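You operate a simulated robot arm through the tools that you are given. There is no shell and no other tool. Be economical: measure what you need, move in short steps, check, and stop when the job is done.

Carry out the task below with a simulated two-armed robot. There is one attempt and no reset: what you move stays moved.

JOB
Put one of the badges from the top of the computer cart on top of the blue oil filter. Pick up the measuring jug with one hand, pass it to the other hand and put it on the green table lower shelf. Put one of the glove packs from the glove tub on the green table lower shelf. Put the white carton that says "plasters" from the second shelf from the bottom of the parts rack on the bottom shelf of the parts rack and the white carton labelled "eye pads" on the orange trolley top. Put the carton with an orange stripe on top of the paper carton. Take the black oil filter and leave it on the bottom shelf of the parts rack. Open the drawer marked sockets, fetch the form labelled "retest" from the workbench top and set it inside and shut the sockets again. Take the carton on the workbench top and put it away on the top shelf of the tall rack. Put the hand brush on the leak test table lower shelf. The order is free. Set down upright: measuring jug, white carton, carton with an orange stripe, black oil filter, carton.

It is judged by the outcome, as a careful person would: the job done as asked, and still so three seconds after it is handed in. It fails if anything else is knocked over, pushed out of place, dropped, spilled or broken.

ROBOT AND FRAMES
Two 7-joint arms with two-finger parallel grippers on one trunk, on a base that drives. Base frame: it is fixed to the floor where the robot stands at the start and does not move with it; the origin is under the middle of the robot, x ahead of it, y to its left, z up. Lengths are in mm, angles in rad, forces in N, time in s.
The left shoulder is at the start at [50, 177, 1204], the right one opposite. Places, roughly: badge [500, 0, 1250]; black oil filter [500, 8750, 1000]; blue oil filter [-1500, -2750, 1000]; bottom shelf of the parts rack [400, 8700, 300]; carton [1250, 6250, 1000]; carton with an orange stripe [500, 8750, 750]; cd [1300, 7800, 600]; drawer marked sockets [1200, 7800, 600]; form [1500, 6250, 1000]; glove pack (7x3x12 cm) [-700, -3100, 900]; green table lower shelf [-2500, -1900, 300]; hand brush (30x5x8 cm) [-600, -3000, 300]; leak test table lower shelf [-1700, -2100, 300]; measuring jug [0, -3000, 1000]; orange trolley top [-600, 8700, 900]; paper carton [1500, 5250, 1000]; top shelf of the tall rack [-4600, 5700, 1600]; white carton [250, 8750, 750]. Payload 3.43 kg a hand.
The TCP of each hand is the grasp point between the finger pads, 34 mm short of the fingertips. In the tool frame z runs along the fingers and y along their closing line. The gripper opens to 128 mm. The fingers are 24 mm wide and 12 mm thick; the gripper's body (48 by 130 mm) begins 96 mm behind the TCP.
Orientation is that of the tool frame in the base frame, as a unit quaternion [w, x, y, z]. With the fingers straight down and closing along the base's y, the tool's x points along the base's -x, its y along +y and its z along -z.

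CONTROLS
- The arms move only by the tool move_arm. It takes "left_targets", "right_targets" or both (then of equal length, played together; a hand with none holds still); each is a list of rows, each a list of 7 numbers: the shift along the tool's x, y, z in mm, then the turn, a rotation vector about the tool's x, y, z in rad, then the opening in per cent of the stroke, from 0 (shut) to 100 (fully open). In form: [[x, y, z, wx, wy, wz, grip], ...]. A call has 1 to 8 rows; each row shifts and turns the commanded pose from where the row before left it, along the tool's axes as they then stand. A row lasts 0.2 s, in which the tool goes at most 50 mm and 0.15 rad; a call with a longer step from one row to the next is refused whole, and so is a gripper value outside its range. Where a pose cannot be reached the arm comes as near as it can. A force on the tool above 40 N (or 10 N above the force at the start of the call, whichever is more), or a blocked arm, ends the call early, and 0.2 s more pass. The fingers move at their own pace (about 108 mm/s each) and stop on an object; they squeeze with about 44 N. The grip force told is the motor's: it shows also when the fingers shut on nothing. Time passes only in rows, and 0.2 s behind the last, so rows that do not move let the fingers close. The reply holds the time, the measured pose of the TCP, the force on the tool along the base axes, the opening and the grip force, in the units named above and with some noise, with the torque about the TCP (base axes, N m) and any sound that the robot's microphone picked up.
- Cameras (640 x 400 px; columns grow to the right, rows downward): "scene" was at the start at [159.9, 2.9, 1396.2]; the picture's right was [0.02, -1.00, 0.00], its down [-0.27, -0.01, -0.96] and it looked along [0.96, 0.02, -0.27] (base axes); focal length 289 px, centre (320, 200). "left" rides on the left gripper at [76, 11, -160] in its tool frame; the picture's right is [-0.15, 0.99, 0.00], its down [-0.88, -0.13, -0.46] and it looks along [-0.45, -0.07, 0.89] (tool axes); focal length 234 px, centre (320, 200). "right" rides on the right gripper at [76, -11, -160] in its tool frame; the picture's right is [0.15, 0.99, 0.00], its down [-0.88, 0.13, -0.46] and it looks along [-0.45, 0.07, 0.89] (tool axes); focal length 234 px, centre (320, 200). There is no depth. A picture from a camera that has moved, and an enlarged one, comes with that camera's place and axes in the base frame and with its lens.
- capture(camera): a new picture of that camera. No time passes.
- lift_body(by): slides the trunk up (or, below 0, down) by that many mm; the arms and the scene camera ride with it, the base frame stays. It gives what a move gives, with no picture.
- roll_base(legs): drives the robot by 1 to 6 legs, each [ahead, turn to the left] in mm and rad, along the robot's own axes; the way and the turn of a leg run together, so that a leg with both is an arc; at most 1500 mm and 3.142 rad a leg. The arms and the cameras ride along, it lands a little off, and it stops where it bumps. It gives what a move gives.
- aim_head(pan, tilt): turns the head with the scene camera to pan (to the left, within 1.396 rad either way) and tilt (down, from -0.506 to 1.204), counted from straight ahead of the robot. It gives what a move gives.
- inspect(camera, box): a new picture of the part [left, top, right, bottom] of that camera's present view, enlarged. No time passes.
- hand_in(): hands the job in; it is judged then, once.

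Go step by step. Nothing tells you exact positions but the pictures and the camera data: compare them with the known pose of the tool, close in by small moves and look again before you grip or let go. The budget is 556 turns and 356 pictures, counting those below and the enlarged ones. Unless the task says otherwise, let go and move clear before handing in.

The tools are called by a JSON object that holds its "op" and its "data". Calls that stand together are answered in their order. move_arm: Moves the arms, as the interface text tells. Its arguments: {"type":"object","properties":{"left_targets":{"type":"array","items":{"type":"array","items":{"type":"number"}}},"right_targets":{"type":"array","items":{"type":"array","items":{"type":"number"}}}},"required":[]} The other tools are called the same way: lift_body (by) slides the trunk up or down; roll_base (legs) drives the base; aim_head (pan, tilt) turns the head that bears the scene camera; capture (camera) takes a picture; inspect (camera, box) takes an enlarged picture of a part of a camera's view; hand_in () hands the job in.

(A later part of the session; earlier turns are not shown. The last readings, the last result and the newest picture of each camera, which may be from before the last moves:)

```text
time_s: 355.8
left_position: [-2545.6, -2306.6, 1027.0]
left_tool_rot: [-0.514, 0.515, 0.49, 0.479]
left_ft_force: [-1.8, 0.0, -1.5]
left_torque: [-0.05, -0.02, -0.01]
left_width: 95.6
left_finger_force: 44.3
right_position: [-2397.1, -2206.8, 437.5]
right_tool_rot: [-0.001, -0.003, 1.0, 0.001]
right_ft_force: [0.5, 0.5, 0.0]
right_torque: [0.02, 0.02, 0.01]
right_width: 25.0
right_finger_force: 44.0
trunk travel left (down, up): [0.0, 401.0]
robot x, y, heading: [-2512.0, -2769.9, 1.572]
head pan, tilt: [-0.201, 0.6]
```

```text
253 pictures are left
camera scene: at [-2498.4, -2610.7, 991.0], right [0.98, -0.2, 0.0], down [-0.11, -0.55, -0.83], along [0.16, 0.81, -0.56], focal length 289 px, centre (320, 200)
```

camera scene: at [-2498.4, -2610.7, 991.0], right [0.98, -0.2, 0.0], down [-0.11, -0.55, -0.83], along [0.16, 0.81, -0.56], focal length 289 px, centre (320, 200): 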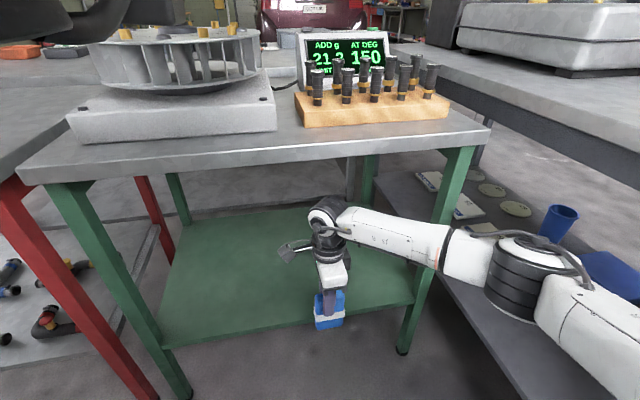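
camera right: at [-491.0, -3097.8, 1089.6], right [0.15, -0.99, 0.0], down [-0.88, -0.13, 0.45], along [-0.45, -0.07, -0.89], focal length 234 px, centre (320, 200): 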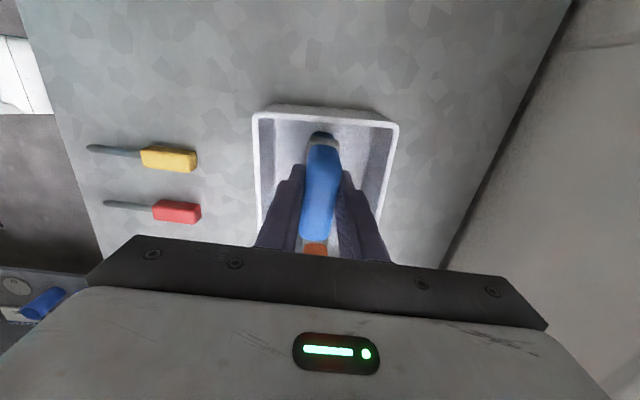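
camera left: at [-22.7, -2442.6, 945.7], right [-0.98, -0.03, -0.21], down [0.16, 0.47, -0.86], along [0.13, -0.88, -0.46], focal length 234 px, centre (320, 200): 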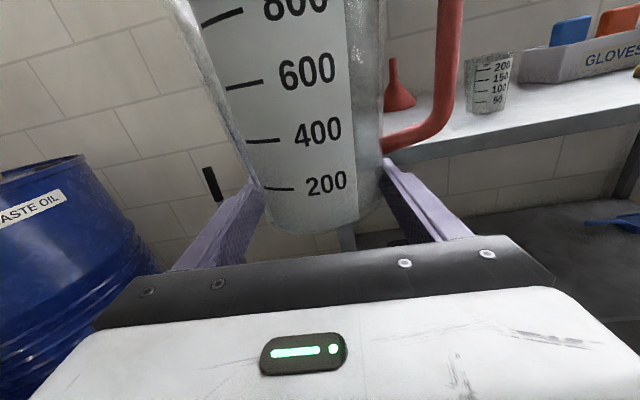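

I'll raise the trunk 70 mm (keeping the pack low) so the jug clears the dial, then reposition west and angle in.

{"op": "lift_body", "data": {"by": 70}}

{"op": "move_arm", "data": {"right_targets": [[0, 0, 35, 0, 0, 0, 0], [0, 0, 35, 0, 0, 0, 0]]}}

{"op": "roll_base", "data": {"legs": [[0, 1.57], [333, 0], [0, -1.97]]}}

{"op": "aim_head", "data": {"pan": 0.1, "tilt": 0.7}}

{"op": "capture", "data": {"camera": "scene"}}

```text
time_s: 356.9
left_position: [-2546.6, -2306.5, 1095.0]
left_tool_rot: [-0.515, 0.515, 0.493, 0.476]
left_ft_force: [-0.6, -1.3, -1.4]
left_torque: [-0.03, 0.03, 0.03]
left_width: 95.4
left_finger_force: 44.0
right_position: [-2396.8, -2207.9, 507.3]
right_tool_rot: [-0.002, -0.003, 1.0, 0.001]
right_ft_force: [-1.3, -0.4, -1.2]
right_torque: [0.02, -0.05, 0.01]
right_width: 25.4
right_finger_force: 44.3
trunk travel left (down, up): [-70.0, 331.0]
robot x, y, heading: [-2513.2, -2766.8, 1.573]
head pan, tilt: [-0.201, 0.6]
```

```text
time_s: 357.5
left_position: [-2545.4, -2305.2, 1095.9]
left_tool_rot: [0.516, -0.514, -0.494, -0.475]
left_ft_force: [1.2, -0.7, -1.0]
left_torque: [-0.01, 0.05, 0.01]
left_width: 95.3
left_finger_force: 43.1
right_position: [-2398.7, -2209.2, 435.8]
right_tool_rot: [-0.001, -0.003, 1.0, 0.0]
right_ft_force: [-0.8, -0.6, 0.2]
right_torque: [0.0, 0.02, 0.0]
right_width: 25.3
right_finger_force: 43.9
trunk travel left (down, up): [-70.0, 331.0]
robot x, y, heading: [-2512.7, -2767.7, 1.575]
head pan, tilt: [-0.201, 0.6]
```

```text
time_s: 363.5
left_position: [-3302.3, -2805.9, 1094.3]
left_tool_rot: [-0.7, 0.015, 0.713, -0.029]
left_ft_force: [-0.1, 0.4, -1.6]
left_torque: [-0.04, -0.02, 0.01]
left_width: 95.5
left_finger_force: 43.8
right_position: [-3399.9, -2656.6, 435.9]
right_tool_rot: [0.001, 0.71, -0.704, 0.001]
right_ft_force: [0.2, -0.2, -0.8]
right_torque: [-0.03, -0.03, 0.03]
right_width: 25.2
right_finger_force: 44.0
trunk travel left (down, up): [-70.0, 331.0]
robot x, y, heading: [-2842.3, -2766.6, -3.138]
head pan, tilt: [-0.201, 0.6]
stopped in leg 2: the robot was blocked; the commanded pose is now the measured one
```

```text
time_s: 364.3
left_position: [-3303.9, -2804.7, 1095.1]
left_tool_rot: [-0.7, 0.014, 0.713, -0.029]
left_ft_force: [0.1, -1.2, -1.2]
left_torque: [-0.05, -0.05, 0.01]
left_width: 95.4
left_finger_force: 43.8
right_position: [-3401.0, -2657.4, 435.1]
right_tool_rot: [0.001, 0.71, -0.704, 0.001]
right_ft_force: [-0.4, -0.3, -0.6]
right_torque: [-0.01, 0.02, -0.01]
right_width: 25.2
right_finger_force: 44.0
trunk travel left (down, up): [-70.0, 331.0]
robot x, y, heading: [-2842.3, -2767.2, -3.135]
head pan, tilt: [0.099, 0.7]
```

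```text
252 pictures are left
camera scene: at [-2999.7, -2777.0, 1054.0], right [-0.09, 1.0, 0.0], down [0.63, 0.06, -0.78], along [-0.77, -0.07, -0.63], focal length 289 px, centre (320, 200)
```

scene: 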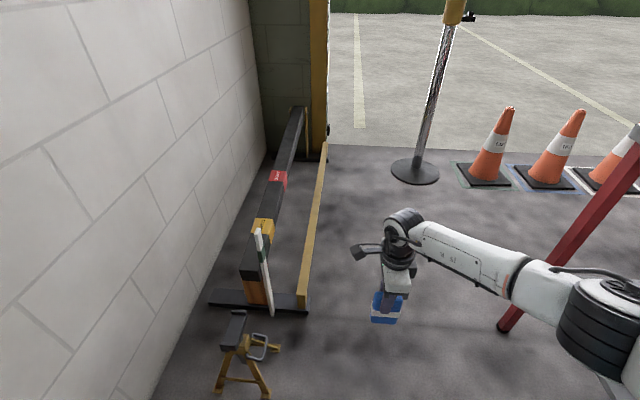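

I was stopped just short, possibly near the red axle stand. I'll look there before moving on.

{"op": "aim_head", "data": {"pan": 0.6, "tilt": 1.15}}

{"op": "capture", "data": {"camera": "scene"}}

```text
time_s: 365.2
left_position: [-3307.1, -2809.8, 1092.3]
left_tool_rot: [-0.698, 0.011, 0.716, -0.031]
left_ft_force: [0.8, -0.5, -1.4]
left_torque: [-0.02, -0.01, -0.02]
left_width: 95.2
left_finger_force: 43.9
right_position: [-3401.0, -2656.6, 435.5]
right_tool_rot: [0.002, 0.71, -0.704, 0.001]
right_ft_force: [-0.1, 0.5, -0.5]
right_torque: [-0.04, 0.0, -0.02]
right_width: 25.0
right_finger_force: 43.6
trunk travel left (down, up): [-70.0, 331.0]
robot x, y, heading: [-2840.3, -2767.9, -3.134]
head pan, tilt: [0.6, 1.15]
```

```text
251 pictures are left
camera scene: at [-2993.6, -2798.6, 1051.6], right [-0.35, 0.94, 0.0], down [0.61, 0.23, -0.76], along [-0.71, -0.26, -0.65], focal length 289 px, centre (320, 200)
```

scene: 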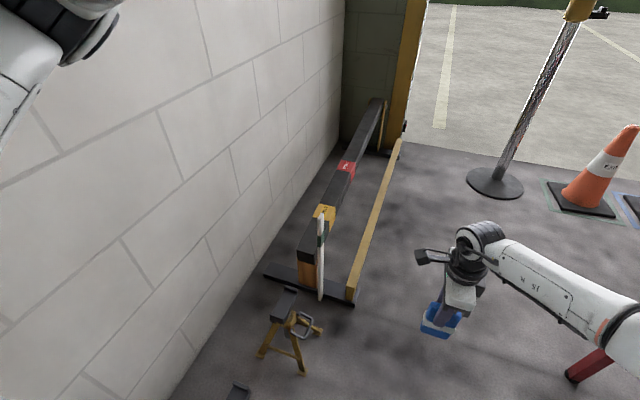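

{"op": "aim_head", "data": {"pan": 0.0, "tilt": 0.6}}

{"op": "roll_base", "data": {"legs": [[-30, 0], [0, -1.97]]}}

{"op": "capture", "data": {"camera": "scene"}}

```text
time_s: 366.2
left_position: [-3302.3, -2804.4, 1096.1]
left_tool_rot: [-0.702, 0.015, 0.712, -0.027]
left_ft_force: [0.2, 0.4, -1.6]
left_torque: [-0.01, -0.02, 0.0]
left_width: 95.6
left_finger_force: 43.9
right_position: [-3399.6, -2655.9, 435.1]
right_tool_rot: [0.0, 0.71, -0.704, 0.001]
right_ft_force: [0.0, 0.6, -0.5]
right_torque: [0.0, -0.03, -0.04]
right_width: 24.9
right_finger_force: 44.1
trunk travel left (down, up): [-70.0, 331.0]
robot x, y, heading: [-2843.8, -2769.8, -3.134]
head pan, tilt: [0.0, 0.6]
```

```text
time_s: 370.0
left_position: [-3005.4, -2349.1, 1097.2]
left_tool_rot: [0.592, -0.419, -0.577, -0.376]
left_ft_force: [-0.4, 0.6, -1.2]
left_torque: [0.01, 0.01, -0.02]
left_width: 95.5
left_finger_force: 44.0
right_position: [-2935.0, -2222.6, 442.2]
right_tool_rot: [-0.028, -0.216, 0.976, 0.003]
right_ft_force: [-0.3, 0.0, -1.0]
right_torque: [0.0, 0.02, 0.01]
right_width: 25.3
right_finger_force: 44.3
trunk travel left (down, up): [-70.0, 331.0]
robot x, y, heading: [-2811.2, -2770.6, 1.938]
head pan, tilt: [0.0, 0.6]
stopped in leg 2: the force on the tool passed its limit (the readings are from after the stop); the commanded pose is now the measured one
```

```text
250 pictures are left
camera scene: at [-2871.6, -2620.3, 1061.1], right [0.94, 0.35, 0.0], down [0.2, -0.53, -0.82], along [-0.29, 0.77, -0.57], focal length 289 px, centre (320, 200)
```

scene: 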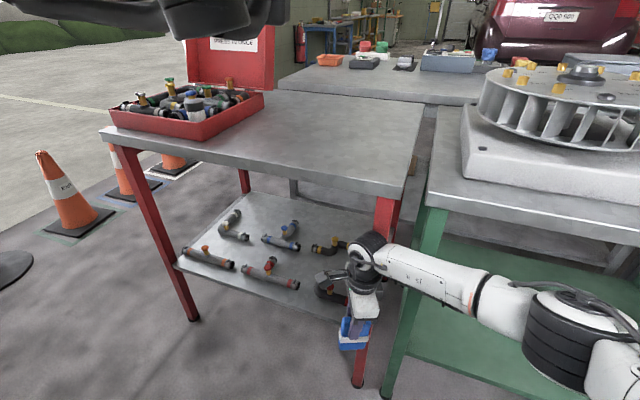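

The right hand touched the red table's leg while turning. I'll reverse that, back away further and then come round.

{"op": "roll_base", "data": {"legs": [[0, 0.25], [-115, 0], [0, -0.82]]}}

{"op": "capture", "data": {"camera": "scene"}}

```text
time_s: 374.2
left_position: [-2684.5, -2404.5, 1096.4]
left_tool_rot: [-0.464, 0.562, 0.438, 0.526]
left_ft_force: [-0.7, 0.4, -1.6]
left_torque: [-0.04, 0.01, -0.02]
left_width: 95.2
left_finger_force: 43.9
right_position: [-2557.0, -2334.7, 441.7]
right_tool_rot: [-0.026, 0.063, 0.998, 0.012]
right_ft_force: [-0.8, 0.5, 0.0]
right_torque: [-0.01, -0.04, -0.03]
right_width: 25.1
right_finger_force: 44.2
trunk travel left (down, up): [-70.0, 331.0]
robot x, y, heading: [-2743.9, -2861.1, 1.369]
head pan, tilt: [0.0, 0.6]
```

```text
249 pictures are left
camera scene: at [-2716.9, -2707.6, 1061.0], right [0.98, -0.2, 0.0], down [-0.11, -0.55, -0.82], along [0.17, 0.81, -0.57], focal length 289 px, centre (320, 200)
```

scene: 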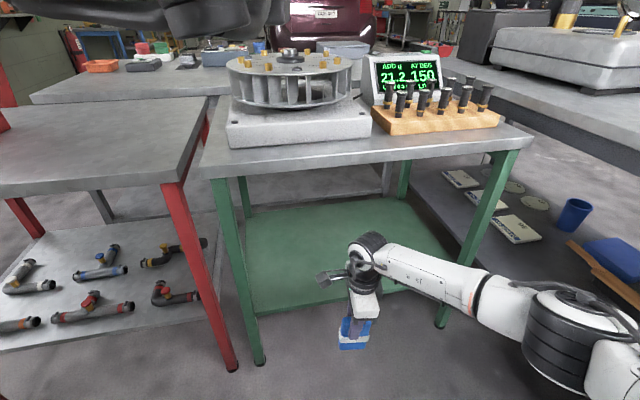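

{"op": "move_arm", "data": {"right_targets": [[0, 0, 0, 0.016, -0.054, 0, 0]]}}

{"op": "roll_base", "data": {"legs": [[150, 0]]}}

{"op": "capture", "data": {"camera": "scene"}}

```text
time_s: 374.6
left_position: [-2683.8, -2404.4, 1095.9]
left_tool_rot: [-0.464, 0.563, 0.438, 0.526]
left_ft_force: [-0.1, -0.5, -1.1]
left_torque: [-0.04, 0.03, 0.0]
left_width: 95.3
left_finger_force: 44.4
right_position: [-2556.2, -2335.0, 441.7]
right_tool_rot: [0.001, 0.064, 0.998, 0.002]
right_ft_force: [0.2, 0.1, 0.0]
right_torque: [0.0, -0.02, 0.01]
right_width: 25.2
right_finger_force: 43.8
trunk travel left (down, up): [-70.0, 331.0]
robot x, y, heading: [-2748.9, -2858.3, 1.373]
head pan, tilt: [0.0, 0.6]
```

```text
time_s: 375.9
left_position: [-2655.1, -2259.0, 1096.1]
left_tool_rot: [-0.463, 0.563, 0.437, 0.527]
left_ft_force: [0.6, 0.6, -1.6]
left_torque: [-0.01, 0.04, -0.02]
left_width: 95.3
left_finger_force: 43.7
right_position: [-2527.4, -2190.8, 442.2]
right_tool_rot: [0.001, 0.064, 0.998, 0.002]
right_ft_force: [0.1, -0.4, -0.6]
right_torque: [0.0, 0.0, 0.01]
right_width: 25.1
right_finger_force: 43.9
trunk travel left (down, up): [-70.0, 331.0]
robot x, y, heading: [-2717.1, -2719.6, 1.37]
head pan, tilt: [0.0, 0.6]
```

```text
248 pictures are left
camera scene: at [-2687.1, -2562.8, 1061.0], right [0.98, -0.2, 0.0], down [-0.11, -0.55, -0.82], along [0.17, 0.81, -0.57], focal length 289 px, centre (320, 200)
```

scene: 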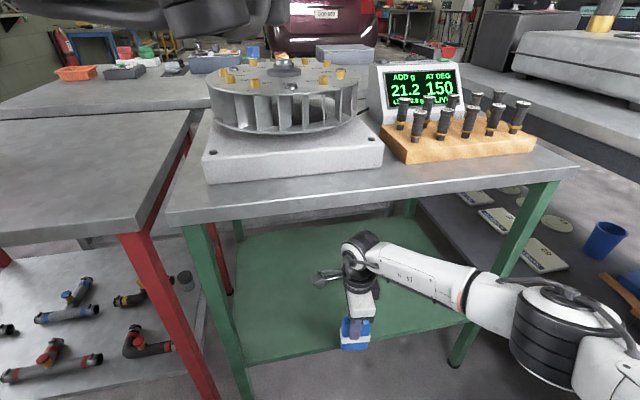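

{"op": "roll_base", "data": {"legs": [[125, 0]]}}

{"op": "capture", "data": {"camera": "scene"}}

{"op": "capture", "data": {"camera": "right"}}

```text
time_s: 377.2
left_position: [-2629.7, -2137.5, 1096.2]
left_tool_rot: [-0.462, 0.563, 0.437, 0.528]
left_ft_force: [-0.8, 0.8, -1.4]
left_torque: [0.02, 0.02, 0.0]
left_width: 95.3
left_finger_force: 43.7
right_position: [-2501.5, -2068.3, 441.8]
right_tool_rot: [0.001, 0.064, 0.998, 0.002]
right_ft_force: [-0.4, -0.5, -0.1]
right_torque: [0.03, -0.01, 0.02]
right_width: 24.9
right_finger_force: 44.2
trunk travel left (down, up): [-70.0, 331.0]
robot x, y, heading: [-2690.5, -2595.4, 1.366]
head pan, tilt: [0.0, 0.6]
```

```text
247 pictures are left
camera scene: at [-2662.1, -2440.7, 1061.0], right [0.98, -0.2, 0.0], down [-0.11, -0.55, -0.82], along [0.17, 0.81, -0.57], focal length 289 px, centre (320, 200)
```

scene: 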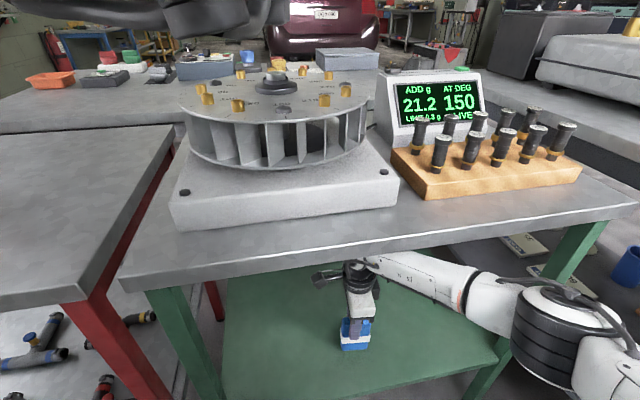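

```text
246 pictures are left
camera right: at [-2579.2, -2070.6, 600.5], right [-0.02, 1.0, 0.0], down [0.89, 0.02, 0.46], along [0.46, 0.01, -0.89], focal length 234 px, centre (320, 200)
```

right: 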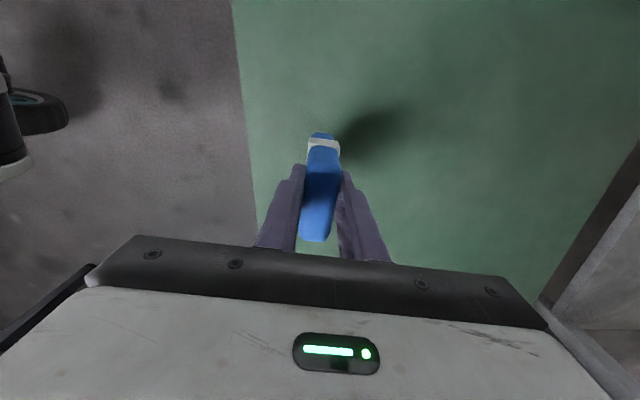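

The pack is well over the green shelf. Lowering to contact.

{"op": "move_arm", "data": {"right_targets": [[0, 0, 18, 0, 0, 0, 0], [0, 0, 4, 0, 0, 0, 0], [0, 0, 3, 0, 0, 0, 0]]}}

{"op": "move_arm", "data": {"right_targets": [[0, 0, 3, 0, 0, 0, 0], [0, 0, 2, 0, 0, 0, 0]]}}

```text
time_s: 378.0
left_position: [-2629.3, -2136.8, 1096.1]
left_tool_rot: [-0.464, 0.562, 0.438, 0.526]
left_ft_force: [1.0, 0.0, -1.0]
left_torque: [0.01, 0.02, -0.02]
left_width: 95.4
left_finger_force: 44.2
right_position: [-2501.8, -2068.9, 417.6]
right_tool_rot: [0.001, 0.064, 0.998, 0.001]
right_ft_force: [0.7, 0.8, 0.5]
right_torque: [-0.01, -0.02, -0.02]
right_width: 25.0
right_finger_force: 43.9
trunk travel left (down, up): [-70.0, 331.0]
robot x, y, heading: [-2692.8, -2597.8, 1.368]
head pan, tilt: [0.0, 0.6]
```

```text
time_s: 378.6
left_position: [-2628.1, -2137.5, 1096.1]
left_tool_rot: [-0.463, 0.562, 0.438, 0.527]
left_ft_force: [-0.2, -0.1, -1.6]
left_torque: [-0.02, 0.03, 0.03]
left_width: 95.2
left_finger_force: 43.6
right_position: [-2501.3, -2068.0, 411.5]
right_tool_rot: [0.001, 0.063, 0.998, 0.001]
right_ft_force: [-0.1, 0.6, 0.1]
right_torque: [-0.03, 0.02, 0.01]
right_width: 25.0
right_finger_force: 43.6
trunk travel left (down, up): [-70.0, 331.0]
robot x, y, heading: [-2691.9, -2597.9, 1.368]
head pan, tilt: [0.0, 0.6]
```

{"op": "move_arm", "data": {"right_targets": [[0, 0, 3, 0, 0, 0, 0], [0, 0, 3, 0, 0, 0, 0]]}}

{"op": "inspect", "data": {"camera": "scene", "box": [280, 250, 440, 370]}}

```text
time_s: 379.2
left_position: [-2630.2, -2137.2, 1095.5]
left_tool_rot: [-0.462, 0.563, 0.437, 0.528]
left_ft_force: [-0.3, 0.5, -1.6]
left_torque: [0.02, 0.03, 0.02]
left_width: 95.4
left_finger_force: 43.8
right_position: [-2501.6, -2068.1, 405.4]
right_tool_rot: [0.001, 0.062, 0.998, 0.001]
right_ft_force: [-0.4, 0.4, 0.0]
right_torque: [-0.02, -0.01, -0.03]
right_width: 25.2
right_finger_force: 43.5
trunk travel left (down, up): [-70.0, 331.0]
robot x, y, heading: [-2687.3, -2594.3, 1.369]
head pan, tilt: [0.0, 0.6]
```

```text
3.33 times, centred on (360, 310) of scene
camera zoom: at [-2662.1, -2440.7, 1061.0], right [0.98, -0.2, 0.0], down [-0.11, -0.55, -0.82], along [0.17, 0.81, -0.57], focal length 964 px, centre (187, -167)
```

zoom: 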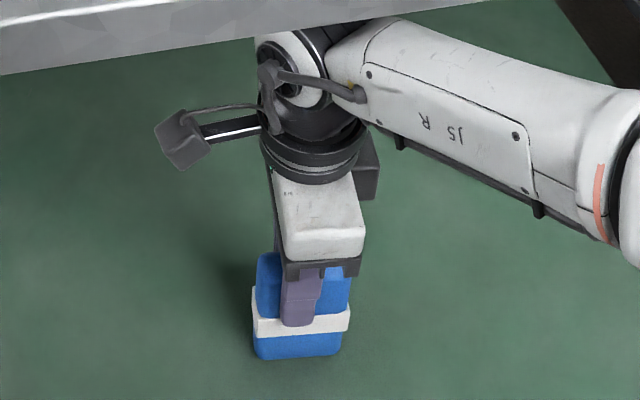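

{"op": "move_arm", "data": {"right_targets": [[0, 0, 3, 0, 0, 0, 0], [0, 0, 3, 0, 0, 0, 0], [0, 0, 3, 0, 0, 0, 0]]}}

```text
time_s: 380.0
left_position: [-2629.0, -2139.5, 1096.7]
left_tool_rot: [-0.464, 0.562, 0.437, 0.527]
left_ft_force: [-0.9, 0.5, -1.2]
left_torque: [0.0, 0.03, 0.03]
left_width: 95.3
left_finger_force: 44.0
right_position: [-2501.4, -2066.9, 404.6]
right_tool_rot: [0.001, 0.065, 0.998, 0.002]
right_ft_force: [3.7, -9.0, 20.2]
right_torque: [-0.77, 0.32, 0.21]
right_width: 25.2
right_finger_force: 44.1
trunk travel left (down, up): [-70.0, 331.0]
robot x, y, heading: [-2690.5, -2594.7, 1.369]
head pan, tilt: [0.0, 0.6]
stopped in row 3 (right hand): the force on the tool passed its limit (the readings are from after the stop); the commanded pose is now the measured one
```

Contact. I'll release, then rise clear of the pack.

{"op": "move_arm", "data": {"right_targets": [[0, 0, -1, 0, 0, 0, 30], [0, 0, 0, 0, 0, 0, 45], [0, 0, -20, 0, 0, 0, 45], [0, 0, -15, 0, 0, 0, 45]]}}

{"op": "capture", "data": {"camera": "right"}}

```text
time_s: 381.0
left_position: [-2629.9, -2138.6, 1096.3]
left_tool_rot: [-0.463, 0.564, 0.436, 0.527]
left_ft_force: [-0.3, -0.5, -1.6]
left_torque: [-0.02, 0.05, 0.02]
left_width: 95.5
left_finger_force: 43.6
right_position: [-2501.7, -2067.8, 437.8]
right_tool_rot: [0.0, 0.063, 0.998, 0.001]
right_ft_force: [0.5, 0.5, 0.2]
right_torque: [0.0, 0.02, -0.01]
right_width: 57.1
right_finger_force: 0.0
trunk travel left (down, up): [-70.0, 331.0]
robot x, y, heading: [-2691.4, -2597.2, 1.366]
head pan, tilt: [0.0, 0.6]
```

```text
244 pictures are left
camera right: at [-2578.6, -2069.2, 597.1], right [-0.02, 1.0, 0.0], down [0.89, 0.02, 0.46], along [0.46, 0.01, -0.89], focal length 234 px, centre (320, 200)
```

right: 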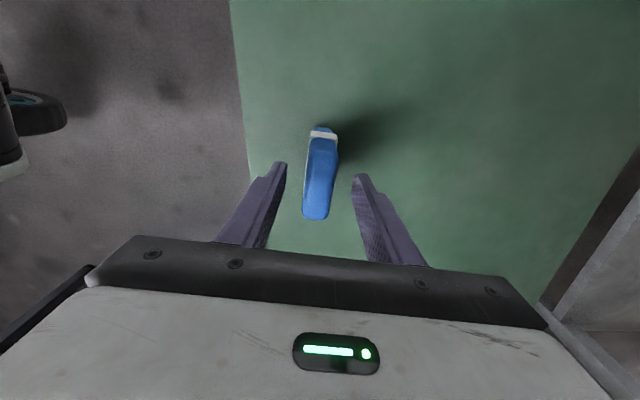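

{"op": "move_arm", "data": {"right_targets": [[0, 0, -24, 0, 0, 0, 45]]}}

{"op": "roll_base", "data": {"legs": [[-275, 0]]}}

{"op": "capture", "data": {"camera": "scene"}}

```text
time_s: 381.4
left_position: [-2628.6, -2137.1, 1095.6]
left_tool_rot: [-0.463, 0.562, 0.438, 0.527]
left_ft_force: [0.3, -0.4, -0.7]
left_torque: [0.0, 0.01, 0.0]
left_width: 95.6
left_finger_force: 44.1
right_position: [-2501.5, -2068.9, 460.8]
right_tool_rot: [0.001, 0.064, 0.998, -0.001]
right_ft_force: [0.0, 0.4, -0.2]
right_torque: [-0.03, 0.03, 0.01]
right_width: 57.8
right_finger_force: 0.1
trunk travel left (down, up): [-70.0, 331.0]
robot x, y, heading: [-2691.4, -2595.8, 1.368]
head pan, tilt: [0.0, 0.6]
```

```text
time_s: 383.3
left_position: [-2683.5, -2407.9, 1095.4]
left_tool_rot: [-0.461, 0.564, 0.436, 0.529]
left_ft_force: [0.4, -0.5, -1.0]
left_torque: [-0.01, 0.04, 0.0]
left_width: 95.6
left_finger_force: 44.0
right_position: [-2555.4, -2337.7, 461.5]
right_tool_rot: [0.0, 0.066, 0.998, 0.001]
right_ft_force: [0.6, -0.3, 0.5]
right_torque: [0.01, -0.01, 0.0]
right_width: 57.6
right_finger_force: 0.1
trunk travel left (down, up): [-70.0, 331.0]
robot x, y, heading: [-2744.3, -2868.3, 1.361]
head pan, tilt: [0.0, 0.6]
```

```text
243 pictures are left
camera scene: at [-2717.5, -2711.1, 1061.0], right [0.98, -0.21, 0.0], down [-0.12, -0.55, -0.83], along [0.17, 0.81, -0.56], focal length 289 px, centre (320, 200)
```

scene: 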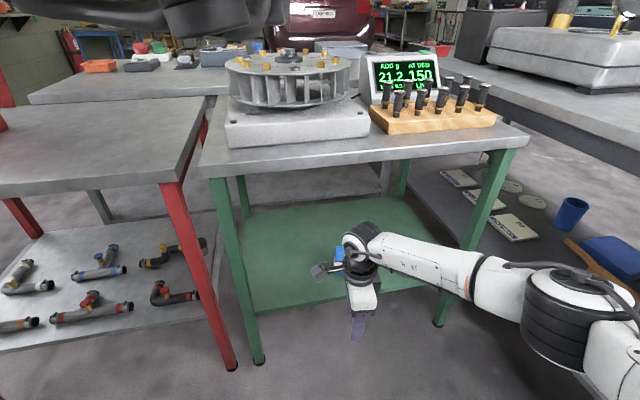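

The glove pack stands on the green shelf. Next I'll tuck the right hand, then set the jug on the free front strip of the green table top so the left hand can re-grip it from above.

{"op": "move_arm", "data": {"right_targets": [[0, -35, -30, 0, 0, 0, 20], [0, -35, -30, 0, 0, 0, 20], [0, -35, -30, 0, 0, 0, 20], [-10, -35, -30, 0, 0, 0, 20], [-15, -35, -30, 0, 0, 0, 20], [-20, -35, -30, 0, 0, 0, 20], [-20, -35, -30, 0, 0, 0, 20], [-20, -35, -30, 0, 0, 0, 20]]}}

{"op": "move_arm", "data": {"right_targets": [[-10, -10, -45, 0, 0, 0, 20], [-10, -10, -45, 0, 0, 0, 20], [-10, -10, -45, 0, 0, 0, 20], [0, 0, -45, 0, 0, 0, 20], [0, 0, -45, 0, 0, 0, 20]]}}

{"op": "roll_base", "data": {"legs": [[0, -0.56], [330, 0], [0, 0.58]]}}

{"op": "capture", "data": {"camera": "scene"}}

```text
refused: row 6 steps farther than a row can; nothing moved
```

```text
time_s: 384.5
left_position: [-2682.7, -2407.4, 1095.5]
left_tool_rot: [-0.461, 0.564, 0.435, 0.528]
left_ft_force: [0.4, -0.4, -2.0]
left_torque: [-0.03, 0.05, 0.02]
left_width: 95.4
left_finger_force: 43.8
right_position: [-2529.3, -2372.0, 687.5]
right_tool_rot: [0.002, 0.066, 0.998, 0.001]
right_ft_force: [0.4, 0.6, -0.2]
right_torque: [0.0, 0.0, 0.03]
right_width: 25.6
right_finger_force: 0.1
trunk travel left (down, up): [-70.0, 331.0]
robot x, y, heading: [-2745.2, -2871.6, 1.364]
head pan, tilt: [0.0, 0.6]
```

```text
time_s: 388.1
left_position: [-2255.8, -2303.2, 1101.0]
left_tool_rot: [-0.298, 0.658, 0.265, 0.639]
left_ft_force: [0.6, -0.4, -1.1]
left_torque: [-0.01, 0.06, -0.02]
left_width: 95.5
left_finger_force: 44.3
right_position: [-2102.6, -2357.0, 684.1]
right_tool_rot: [0.002, 0.343, 0.939, -0.006]
right_ft_force: [-0.3, -0.2, 0.1]
right_torque: [0.01, -0.02, -0.01]
right_width: 25.4
right_finger_force: 0.1
trunk travel left (down, up): [-70.0, 331.0]
robot x, y, heading: [-2548.8, -2654.6, 0.799]
head pan, tilt: [0.0, 0.6]
stopped in leg 2: the robot was blocked; the commanded pose is now the measured one
```

```text
242 pictures are left
camera scene: at [-2446.4, -2543.2, 1063.1], right [0.72, -0.7, 0.01], down [-0.39, -0.4, -0.83], along [0.58, 0.59, -0.56], focal length 289 px, centre (320, 200)
```

scene: 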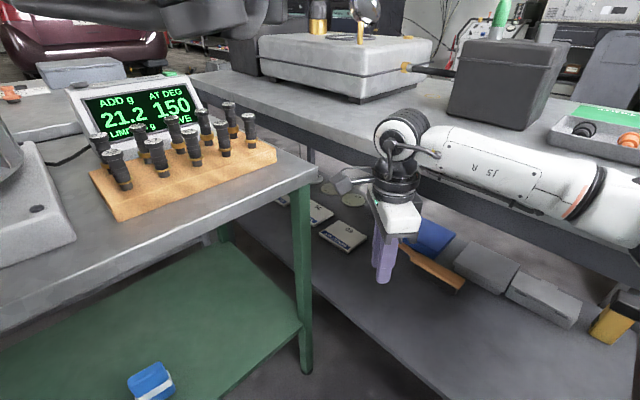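

A row was refused, so the right arm was still out and its forearm met the leak table's edge. I'll back away and check nothing shifted.

{"op": "roll_base", "data": {"legs": [[-150, 0]]}}

{"op": "move_arm", "data": {"right_targets": [[0, -35, -20, 0, 0, 0, 20], [0, -35, -20, 0, 0, 0, 20], [0, -35, -20, 0, 0, 0, 20], [-10, -35, -20, 0, 0, 0, 20], [-15, -35, -20, 0, 0, 0, 20], [-20, -35, -20, 0, 0, 0, 20], [-20, -35, -20, 0, 0, 0, 20], [-20, -35, -20, 0, 0, 0, 20]]}}

{"op": "capture", "data": {"camera": "scene"}}

```text
time_s: 389.4
left_position: [-2350.8, -2404.8, 1096.6]
left_tool_rot: [-0.299, 0.661, 0.265, 0.635]
left_ft_force: [0.0, -0.5, -1.3]
left_torque: [0.01, 0.04, -0.02]
left_width: 95.1
left_finger_force: 44.2
right_position: [-2201.2, -2460.8, 675.5]
right_tool_rot: [-0.004, 0.342, 0.94, -0.01]
right_ft_force: [0.2, 0.2, 0.1]
right_torque: [-0.02, 0.02, 0.0]
right_width: 25.5
right_finger_force: 0.2
trunk travel left (down, up): [-70.0, 331.0]
robot x, y, heading: [-2644.3, -2761.1, 0.799]
head pan, tilt: [0.0, 0.6]
```

```text
time_s: 391.2
left_position: [-2351.3, -2405.6, 1097.8]
left_tool_rot: [-0.299, 0.661, 0.265, 0.635]
left_ft_force: [0.6, -1.0, -1.4]
left_torque: [-0.01, 0.04, -0.01]
left_width: 95.1
left_finger_force: 43.8
right_position: [-2313.1, -2727.4, 840.0]
right_tool_rot: [-0.003, 0.342, 0.94, -0.011]
right_ft_force: [0.5, -0.4, 0.0]
right_torque: [-0.01, -0.02, 0.02]
right_width: 25.5
right_finger_force: 0.0
trunk travel left (down, up): [-70.0, 331.0]
robot x, y, heading: [-2644.7, -2758.4, 0.804]
head pan, tilt: [0.0, 0.6]
```

```text
241 pictures are left
camera scene: at [-2540.6, -2645.6, 1061.0], right [0.72, -0.7, 0.0], down [-0.39, -0.41, -0.83], along [0.57, 0.59, -0.56], focal length 289 px, centre (320, 200)
```

scene: 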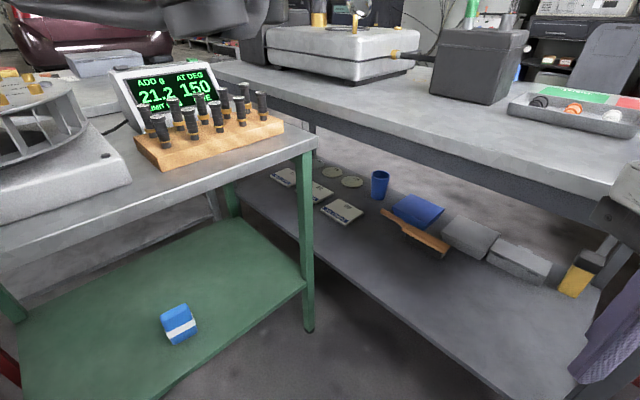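

All intact. The red table's top has a much larger free area, so I'll set the jug down there for the re-grip.

{"op": "roll_base", "data": {"legs": [[0, 1.95], [410, 0], [0, -1.18]]}}

{"op": "aim_head", "data": {"pan": 0.1, "tilt": 0.5}}

{"op": "capture", "data": {"camera": "scene"}}

{"op": "capture", "data": {"camera": "left"}}

```text
time_s: 401.3
left_position: [-3027.7, -2125.2, 1096.2]
left_tool_rot: [-0.503, 0.526, 0.481, 0.489]
left_ft_force: [0.3, -0.3, -1.2]
left_torque: [0.01, 0.0, -0.01]
left_width: 95.0
left_finger_force: 43.8
right_position: [-2786.7, -2344.1, 840.7]
right_tool_rot: [0.0, -0.01, 1.0, -0.012]
right_ft_force: [0.0, 0.2, -0.1]
right_torque: [-0.01, 0.0, 0.01]
right_width: 25.7
right_finger_force: 0.0
trunk travel left (down, up): [-70.0, 331.0]
robot x, y, heading: [-3017.8, -2583.9, 1.519]
head pan, tilt: [0.0, 0.6]
```

```text
time_s: 402.0
left_position: [-3026.5, -2124.1, 1096.1]
left_tool_rot: [-0.503, 0.526, 0.481, 0.49]
left_ft_force: [-0.5, -0.3, -1.5]
left_torque: [-0.04, 0.04, 0.0]
left_width: 95.5
left_finger_force: 44.2
right_position: [-2787.1, -2343.1, 840.6]
right_tool_rot: [0.0, -0.01, 1.0, -0.011]
right_ft_force: [0.2, 0.3, -0.2]
right_torque: [0.02, -0.01, 0.03]
right_width: 25.5
right_finger_force: 0.1
trunk travel left (down, up): [-70.0, 331.0]
robot x, y, heading: [-3015.0, -2584.1, 1.518]
head pan, tilt: [0.099, 0.499]
```

```text
240 pictures are left
camera scene: at [-3020.8, -2425.9, 1070.1], right [1.0, 0.05, 0.0], down [0.02, -0.48, -0.88], along [-0.04, 0.88, -0.48], focal length 289 px, centre (320, 200)
```

scene: 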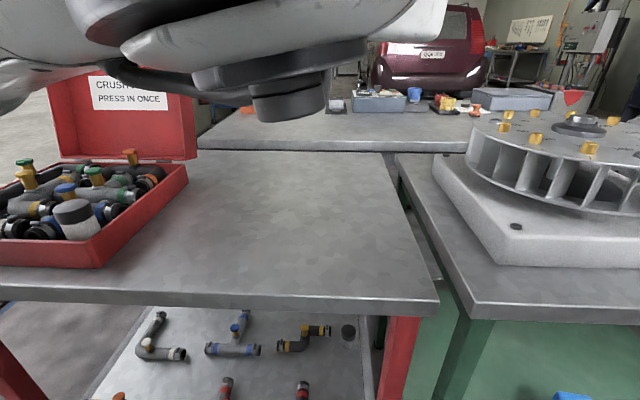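

```text
239 pictures are left
camera left: at [-3015.7, -2282.0, 1174.1], right [0.98, -0.03, -0.21], down [-0.2, -0.46, -0.86], along [-0.07, 0.89, -0.46], focal length 234 px, centre (320, 200)
```

left: 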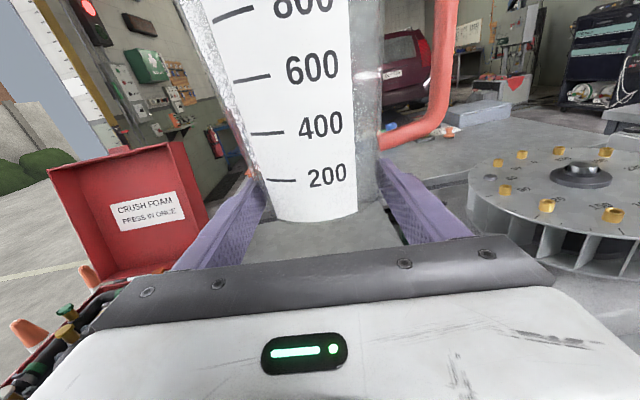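

{"op": "lift_body", "data": {"by": -70}}

{"op": "move_arm", "data": {"left_targets": [[-45, 12, 0, 0, 0, 0, 40], [-45, 12, 0, 0, 0, 0, 40], [-45, 12, 0, 0, 0, 0, 40], [-30, 12, 0, 0, 0, 0, 40]]}}

{"op": "capture", "data": {"camera": "scene"}}

{"op": "capture", "data": {"camera": "left"}}

```text
time_s: 403.0
left_position: [-3027.2, -2124.9, 1026.2]
left_tool_rot: [-0.503, 0.526, 0.48, 0.489]
left_ft_force: [-0.7, 0.0, -1.8]
left_torque: [-0.02, 0.05, -0.02]
left_width: 95.2
left_finger_force: 43.9
right_position: [-2787.2, -2344.1, 770.4]
right_tool_rot: [0.0, -0.01, 1.0, -0.011]
right_ft_force: [-0.2, 1.0, 0.6]
right_torque: [-0.01, -0.02, -0.01]
right_width: 25.7
right_finger_force: 0.0
trunk travel left (down, up): [0.0, 401.0]
robot x, y, heading: [-3015.3, -2589.2, 1.52]
head pan, tilt: [0.099, 0.499]
```

```text
time_s: 404.0
left_position: [-2988.6, -2130.3, 858.7]
left_tool_rot: [-0.503, 0.526, 0.481, 0.489]
left_ft_force: [0.2, 0.2, -1.5]
left_torque: [-0.01, 0.0, -0.01]
left_width: 95.3
left_finger_force: 43.7
right_position: [-2787.2, -2343.6, 770.1]
right_tool_rot: [0.0, -0.01, 1.0, -0.011]
right_ft_force: [-0.1, -0.6, 0.1]
right_torque: [0.02, -0.01, -0.01]
right_width: 25.5
right_finger_force: 0.0
trunk travel left (down, up): [0.0, 401.0]
robot x, y, heading: [-3019.1, -2586.1, 1.518]
head pan, tilt: [0.099, 0.499]
```

```text
238 pictures are left
camera scene: at [-3020.9, -2426.0, 1000.1], right [1.0, 0.05, 0.0], down [0.02, -0.48, -0.88], along [-0.04, 0.88, -0.48], focal length 289 px, centre (320, 200)
```

scene: 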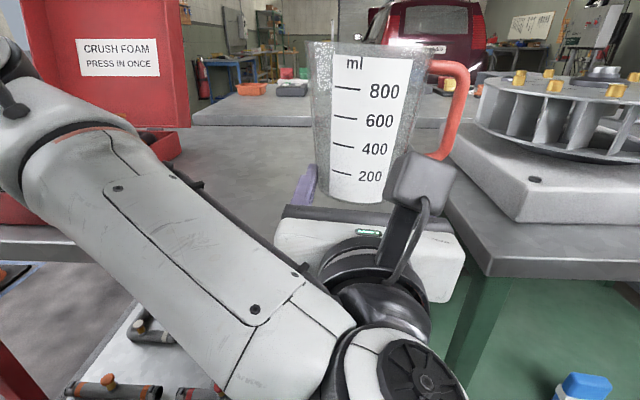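

```text
237 pictures are left
camera left: at [-2977.8, -2287.3, 936.6], right [0.98, -0.03, -0.2], down [-0.2, -0.46, -0.86], along [-0.07, 0.89, -0.46], focal length 234 px, centre (320, 200)
```

left: 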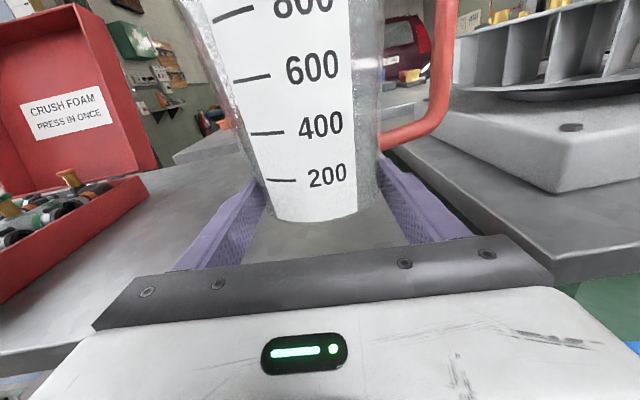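

{"op": "roll_base", "data": {"legs": [[35, 0]]}}

{"op": "move_arm", "data": {"left_targets": [[-12, 0, 0, 0, 0, 0, 40], [-6, 0, 0, 0, 0, 0, 40], [-5, 0, 0, 0, 0, 0, 40], [-4, 0, 0, 0, 0, 0, 40]]}}

{"op": "capture", "data": {"camera": "left"}}

```text
time_s: 404.9
left_position: [-2987.2, -2096.2, 858.7]
left_tool_rot: [-0.503, 0.526, 0.481, 0.489]
left_ft_force: [0.5, 0.3, -0.2]
left_torque: [-0.04, 0.01, -0.01]
left_width: 95.4
left_finger_force: 44.0
right_position: [-2785.1, -2308.1, 770.5]
right_tool_rot: [0.001, -0.009, 1.0, -0.012]
right_ft_force: [-0.2, 0.8, -0.4]
right_torque: [0.03, 0.0, 0.02]
right_width: 25.4
right_finger_force: 0.0
trunk travel left (down, up): [0.0, 401.0]
robot x, y, heading: [-3013.7, -2554.0, 1.526]
head pan, tilt: [0.099, 0.499]
```

```text
time_s: 405.9
left_position: [-2988.6, -2094.9, 832.1]
left_tool_rot: [-0.503, 0.526, 0.481, 0.489]
left_ft_force: [-0.3, 0.2, -2.0]
left_torque: [-0.07, 0.02, -0.04]
left_width: 95.4
left_finger_force: 44.2
right_position: [-2785.4, -2309.4, 770.6]
right_tool_rot: [0.0, -0.009, 1.0, -0.011]
right_ft_force: [0.4, 0.1, -0.4]
right_torque: [0.0, 0.01, 0.06]
right_width: 25.6
right_finger_force: 0.0
trunk travel left (down, up): [0.0, 401.0]
robot x, y, heading: [-3012.7, -2553.3, 1.522]
head pan, tilt: [0.099, 0.499]
```

```text
236 pictures are left
camera left: at [-2977.6, -2252.3, 910.0], right [0.98, -0.03, -0.21], down [-0.2, -0.46, -0.86], along [-0.07, 0.89, -0.46], focal length 234 px, centre (320, 200)
```

left: 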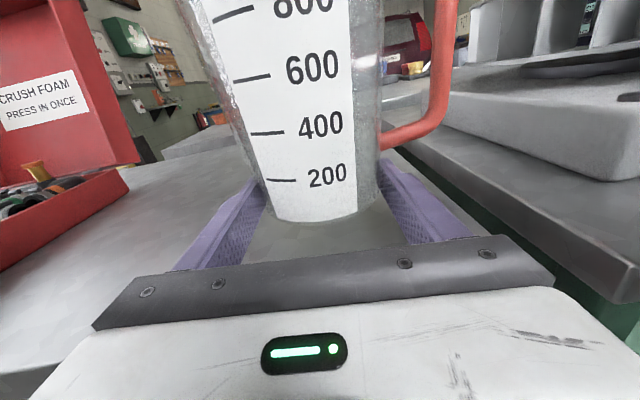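

{"op": "move_arm", "data": {"left_targets": [[-4, 0, 0, 0, 0, 0, 40], [-4, 0, 0, 0, 0, 0, 40], [-3, 0, 0, 0, 0, 0, 40]]}}

```text
time_s: 406.7
left_position: [-2988.5, -2095.1, 821.2]
left_tool_rot: [-0.504, 0.527, 0.48, 0.488]
left_ft_force: [0.0, 0.5, -2.1]
left_torque: [-0.03, -0.02, 0.02]
left_width: 95.4
left_finger_force: 44.4
right_position: [-2783.2, -2309.6, 771.0]
right_tool_rot: [0.001, -0.01, 1.0, -0.011]
right_ft_force: [0.2, 0.0, 0.5]
right_torque: [0.01, -0.02, -0.01]
right_width: 25.7
right_finger_force: 0.1
trunk travel left (down, up): [0.0, 401.0]
robot x, y, heading: [-3015.3, -2553.2, 1.523]
head pan, tilt: [0.099, 0.499]
```

{"op": "move_arm", "data": {"left_targets": [[-3, 0, 0, 0, 0, 0, 40], [-3, 0, 0, 0, 0, 0, 40], [-3, 0, 0, 0, 0, 0, 40]]}}

{"op": "capture", "data": {"camera": "left"}}

```text
time_s: 407.5
left_position: [-2989.4, -2096.0, 817.0]
left_tool_rot: [-0.503, 0.521, 0.48, 0.495]
left_ft_force: [2.9, 1.1, 18.9]
left_torque: [-0.25, -1.3, 0.12]
left_width: 95.2
left_finger_force: 44.5
right_position: [-2785.5, -2309.0, 771.2]
right_tool_rot: [0.0, -0.01, 1.0, -0.01]
right_ft_force: [-0.5, 0.7, 1.0]
right_torque: [-0.01, -0.01, 0.01]
right_width: 25.8
right_finger_force: 0.0
trunk travel left (down, up): [0.0, 401.0]
robot x, y, heading: [-3013.9, -2558.6, 1.52]
head pan, tilt: [0.099, 0.499]
```

```text
235 pictures are left
camera left: at [-2978.7, -2254.7, 892.5], right [0.98, -0.03, -0.2], down [-0.19, -0.45, -0.87], along [-0.06, 0.89, -0.45], focal length 234 px, centre (320, 200)
```

left: 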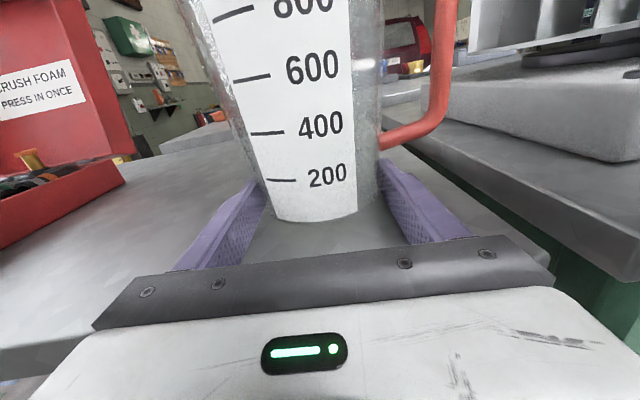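

The jug stands on the red table. I'll open and reverse straight out.

{"op": "move_arm", "data": {"left_targets": [[1, 0, 0, 0, 0, 0, 60], [0, 0, 0, 0, 0, 0, 100], [0, 0, 0, 0, 0, 0, 100], [0, 0, 0, 0, 0, 0, 100]]}}

{"op": "roll_base", "data": {"legs": [[-170, 0]]}}

{"op": "capture", "data": {"camera": "scene"}}

{"op": "capture", "data": {"camera": "left"}}

```text
time_s: 408.5
left_position: [-2992.9, -2096.2, 817.0]
left_tool_rot: [-0.507, 0.519, 0.482, 0.491]
left_ft_force: [-17.0, 3.1, 31.1]
left_torque: [-0.77, -2.02, -0.21]
left_width: 117.2
left_finger_force: 0.0
right_position: [-2786.6, -2309.2, 771.4]
right_tool_rot: [0.001, -0.01, 1.0, -0.01]
right_ft_force: [0.3, -0.7, -0.4]
right_torque: [0.0, -0.01, 0.01]
right_width: 25.7
right_finger_force: 0.0
trunk travel left (down, up): [0.0, 401.0]
robot x, y, heading: [-3015.7, -2548.6, 1.52]
head pan, tilt: [0.099, 0.499]
```

```text
time_s: 409.9
left_position: [-2994.6, -2242.5, 807.3]
left_tool_rot: [-0.501, 0.535, 0.477, 0.484]
left_ft_force: [0.6, -0.1, -0.2]
left_torque: [-0.03, -0.01, 0.02]
left_width: 127.9
left_finger_force: 0.0
right_position: [-2792.9, -2453.0, 770.6]
right_tool_rot: [0.0, -0.009, 1.0, -0.011]
right_ft_force: [-0.2, -0.7, -0.5]
right_torque: [0.01, 0.0, -0.04]
right_width: 25.5
right_finger_force: 0.0
trunk travel left (down, up): [0.0, 401.0]
robot x, y, heading: [-3022.7, -2695.5, 1.523]
head pan, tilt: [0.099, 0.499]
stopped in leg 1: the robot was blocked; the commanded pose is now the measured one
```

```text
234 pictures are left
camera scene: at [-3026.4, -2536.2, 1000.1], right [1.0, 0.05, 0.0], down [0.02, -0.48, -0.88], along [-0.04, 0.88, -0.48], focal length 289 px, centre (320, 200)
```

scene: 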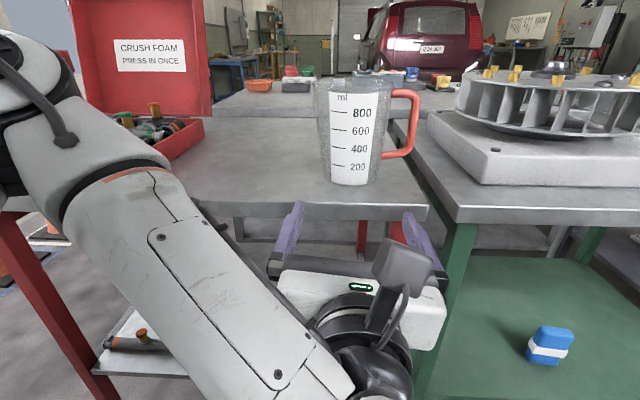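

```text
233 pictures are left
camera left: at [-2984.7, -2398.9, 886.7], right [0.97, -0.05, -0.22], down [-0.21, -0.47, -0.85], along [-0.06, 0.88, -0.47], focal length 234 px, centre (320, 200)
```

left: 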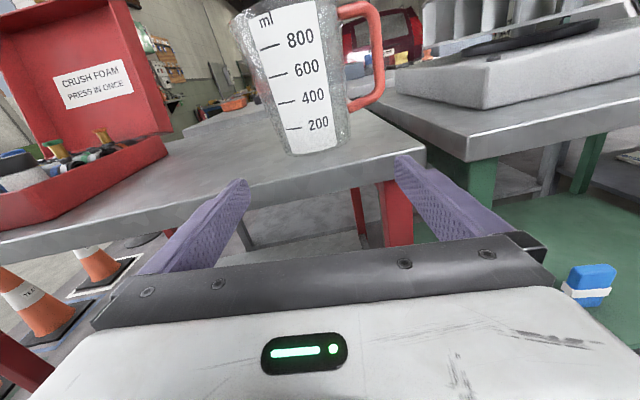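

The jug stands fine. I'll move off the stand behind me, then turn the left hand to point down.

{"op": "roll_base", "data": {"legs": [[40, 0]]}}

{"op": "lift_body", "data": {"by": 230}}

{"op": "move_arm", "data": {"left_targets": [[0, 0, 0, 0, 0, 0.15, 40], [0, 0, 0, 0, 0, 0.15, 40], [0, 0, 0, 0, 0, 0.15, 40], [0, 0, 0, 0, 0, 0.15, 40], [0, 0, 0, 0, 0, 0.15, 40], [0, 0, 0, 0, 0, 0.15, 40], [0, 0, 0, 0, 0, 0.15, 40], [0, 0, 0, 0, 0, 0.15, 40]]}}

{"op": "move_arm", "data": {"left_targets": [[0, 0, 0, 0, 0, 0.15, 40], [0, 0, 0, 0, 0, 0.15, 40], [0, 0, 0, 0, 0, 0.07, 40], [0, 0, 0, -0.15, 0, 0, 40], [0, 0, 0, -0.15, 0, 0, 40], [0, 0, 0, -0.15, 0, 0, 40], [0, 0, 0, -0.15, 0, 0, 40], [0, 0, 0, -0.15, 0, 0, 40]]}}

{"op": "move_arm", "data": {"left_targets": [[0, 0, 0, -0.15, 0, 0, 40], [0, 0, 0, -0.15, 0, 0, 40], [0, 0, 0, -0.15, 0, 0, 40], [0, 0, 0, -0.15, 0, 0, 40], [0, 0, 0, -0.15, 0, 0, 40], [0, 0, 0, -0.07, 0, 0, 40]]}}

{"op": "capture", "data": {"camera": "scene"}}

```text
time_s: 410.8
left_position: [-2993.6, -2211.7, 807.0]
left_tool_rot: [-0.501, 0.537, 0.476, 0.483]
left_ft_force: [-0.4, -1.1, 0.1]
left_torque: [-0.02, 0.05, 0.16]
left_width: 128.2
left_finger_force: 0.1
right_position: [-2791.0, -2419.8, 770.1]
right_tool_rot: [0.0, -0.009, 1.0, -0.012]
right_ft_force: [1.0, 0.4, 1.2]
right_torque: [-0.03, 0.02, 0.0]
right_width: 25.8
right_finger_force: 0.0
trunk travel left (down, up): [0.0, 401.0]
robot x, y, heading: [-3022.4, -2665.8, 1.517]
head pan, tilt: [0.099, 0.499]
stopped in leg 1: the force on the tool passed its limit (the readings are from after the stop); the commanded pose is now the measured one
```

```text
time_s: 413.2
left_position: [-2993.5, -2211.2, 1036.2]
left_tool_rot: [-0.5, 0.537, 0.476, 0.485]
left_ft_force: [0.5, -0.2, -0.9]
left_torque: [-0.03, 0.0, 0.05]
left_width: 128.2
left_finger_force: 0.1
right_position: [-2791.2, -2419.2, 1000.2]
right_tool_rot: [0.0, -0.009, 1.0, -0.012]
right_ft_force: [0.5, 0.3, -1.0]
right_torque: [0.07, -0.01, -0.04]
right_width: 25.8
right_finger_force: 0.0
trunk travel left (down, up): [-230.0, 171.0]
robot x, y, heading: [-3019.6, -2665.6, 1.514]
head pan, tilt: [0.099, 0.499]
```

```text
time_s: 415.0
left_position: [-2994.8, -2212.5, 1035.9]
left_tool_rot: [-0.687, 0.712, 0.089, 0.116]
left_ft_force: [-0.3, -0.2, -0.4]
left_torque: [-0.01, 0.02, -0.03]
left_width: 51.2
left_finger_force: 0.1
right_position: [-2789.5, -2420.1, 1000.3]
right_tool_rot: [0.0, -0.01, 1.0, -0.012]
right_ft_force: [0.3, -0.3, -0.6]
right_torque: [0.0, 0.03, 0.01]
right_width: 25.7
right_finger_force: 0.1
trunk travel left (down, up): [-230.0, 171.0]
robot x, y, heading: [-3023.3, -2663.5, 1.515]
head pan, tilt: [0.099, 0.499]
```

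```text
time_s: 416.8
left_position: [-2993.3, -2212.7, 1036.5]
left_tool_rot: [-0.384, 0.922, -0.035, -0.026]
left_ft_force: [0.3, -0.6, 0.7]
left_torque: [0.0, 0.02, 0.02]
left_width: 51.3
left_finger_force: 0.1
right_position: [-2791.2, -2419.6, 1002.1]
right_tool_rot: [0.0, -0.009, 1.0, -0.012]
right_ft_force: [0.0, 0.7, 0.3]
right_torque: [-0.04, -0.02, 0.02]
right_width: 25.5
right_finger_force: 0.0
trunk travel left (down, up): [-230.0, 171.0]
robot x, y, heading: [-3022.9, -2666.4, 1.516]
head pan, tilt: [0.099, 0.499]
```

```text
time_s: 418.2
left_position: [-2994.9, -2212.9, 1037.0]
left_tool_rot: [0.014, 0.999, -0.022, -0.038]
left_ft_force: [0.4, 0.3, -0.3]
left_torque: [-0.01, 0.01, 0.02]
left_width: 51.4
left_finger_force: 0.0
right_position: [-2790.9, -2420.0, 999.8]
right_tool_rot: [0.001, -0.009, 1.0, -0.012]
right_ft_force: [0.3, 0.1, 0.1]
right_torque: [-0.04, 0.0, -0.01]
right_width: 25.5
right_finger_force: 0.1
trunk travel left (down, up): [-230.0, 171.0]
robot x, y, heading: [-3021.4, -2661.7, 1.519]
head pan, tilt: [0.099, 0.499]
```

```text
232 pictures are left
camera scene: at [-3024.6, -2502.4, 1230.1], right [1.0, 0.05, 0.0], down [0.02, -0.48, -0.88], along [-0.04, 0.88, -0.48], focal length 289 px, centre (320, 200)
```

scene: 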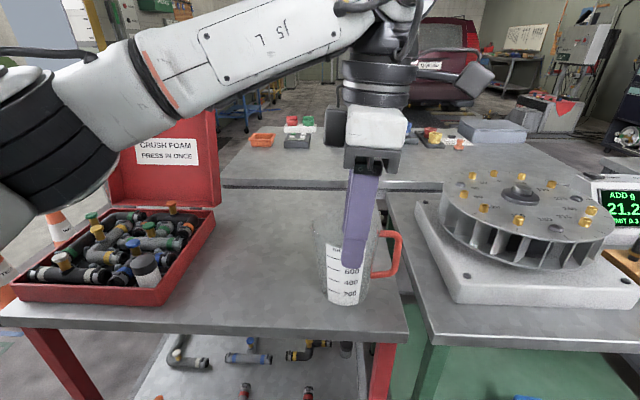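

{"op": "move_arm", "data": {"left_targets": [[0, 0, 0, 0.026, 0.076, 0, 40], [0, -30, 0, 0, 0, 0, 40], [0, -30, 0, 0, 0, 0, 40]]}}

{"op": "capture", "data": {"camera": "left"}}

```text
time_s: 419.0
left_position: [-2989.9, -2152.7, 1036.2]
left_tool_rot: [0.001, 1.0, -0.022, 0.0]
left_ft_force: [-0.4, -0.6, 0.2]
left_torque: [-0.02, 0.0, 0.0]
left_width: 51.0
left_finger_force: 0.0
right_position: [-2791.1, -2419.1, 1001.2]
right_tool_rot: [0.0, -0.009, 1.0, -0.012]
right_ft_force: [1.0, 0.1, 0.2]
right_torque: [-0.03, 0.05, 0.0]
right_width: 25.4
right_finger_force: 0.0
trunk travel left (down, up): [-230.0, 171.0]
robot x, y, heading: [-3021.8, -2663.7, 1.518]
head pan, tilt: [0.099, 0.499]
```

```text
231 pictures are left
camera left: at [-2915.1, -2164.4, 1195.9], right [-0.19, -0.98, 0.0], down [-0.87, 0.17, 0.46], along [-0.45, 0.08, -0.89], focal length 234 px, centre (320, 200)
```

left: 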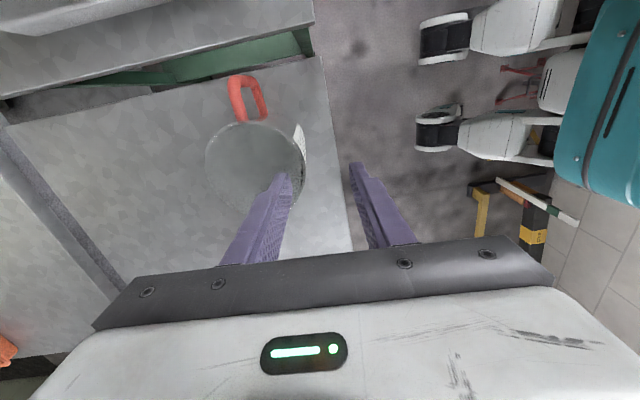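

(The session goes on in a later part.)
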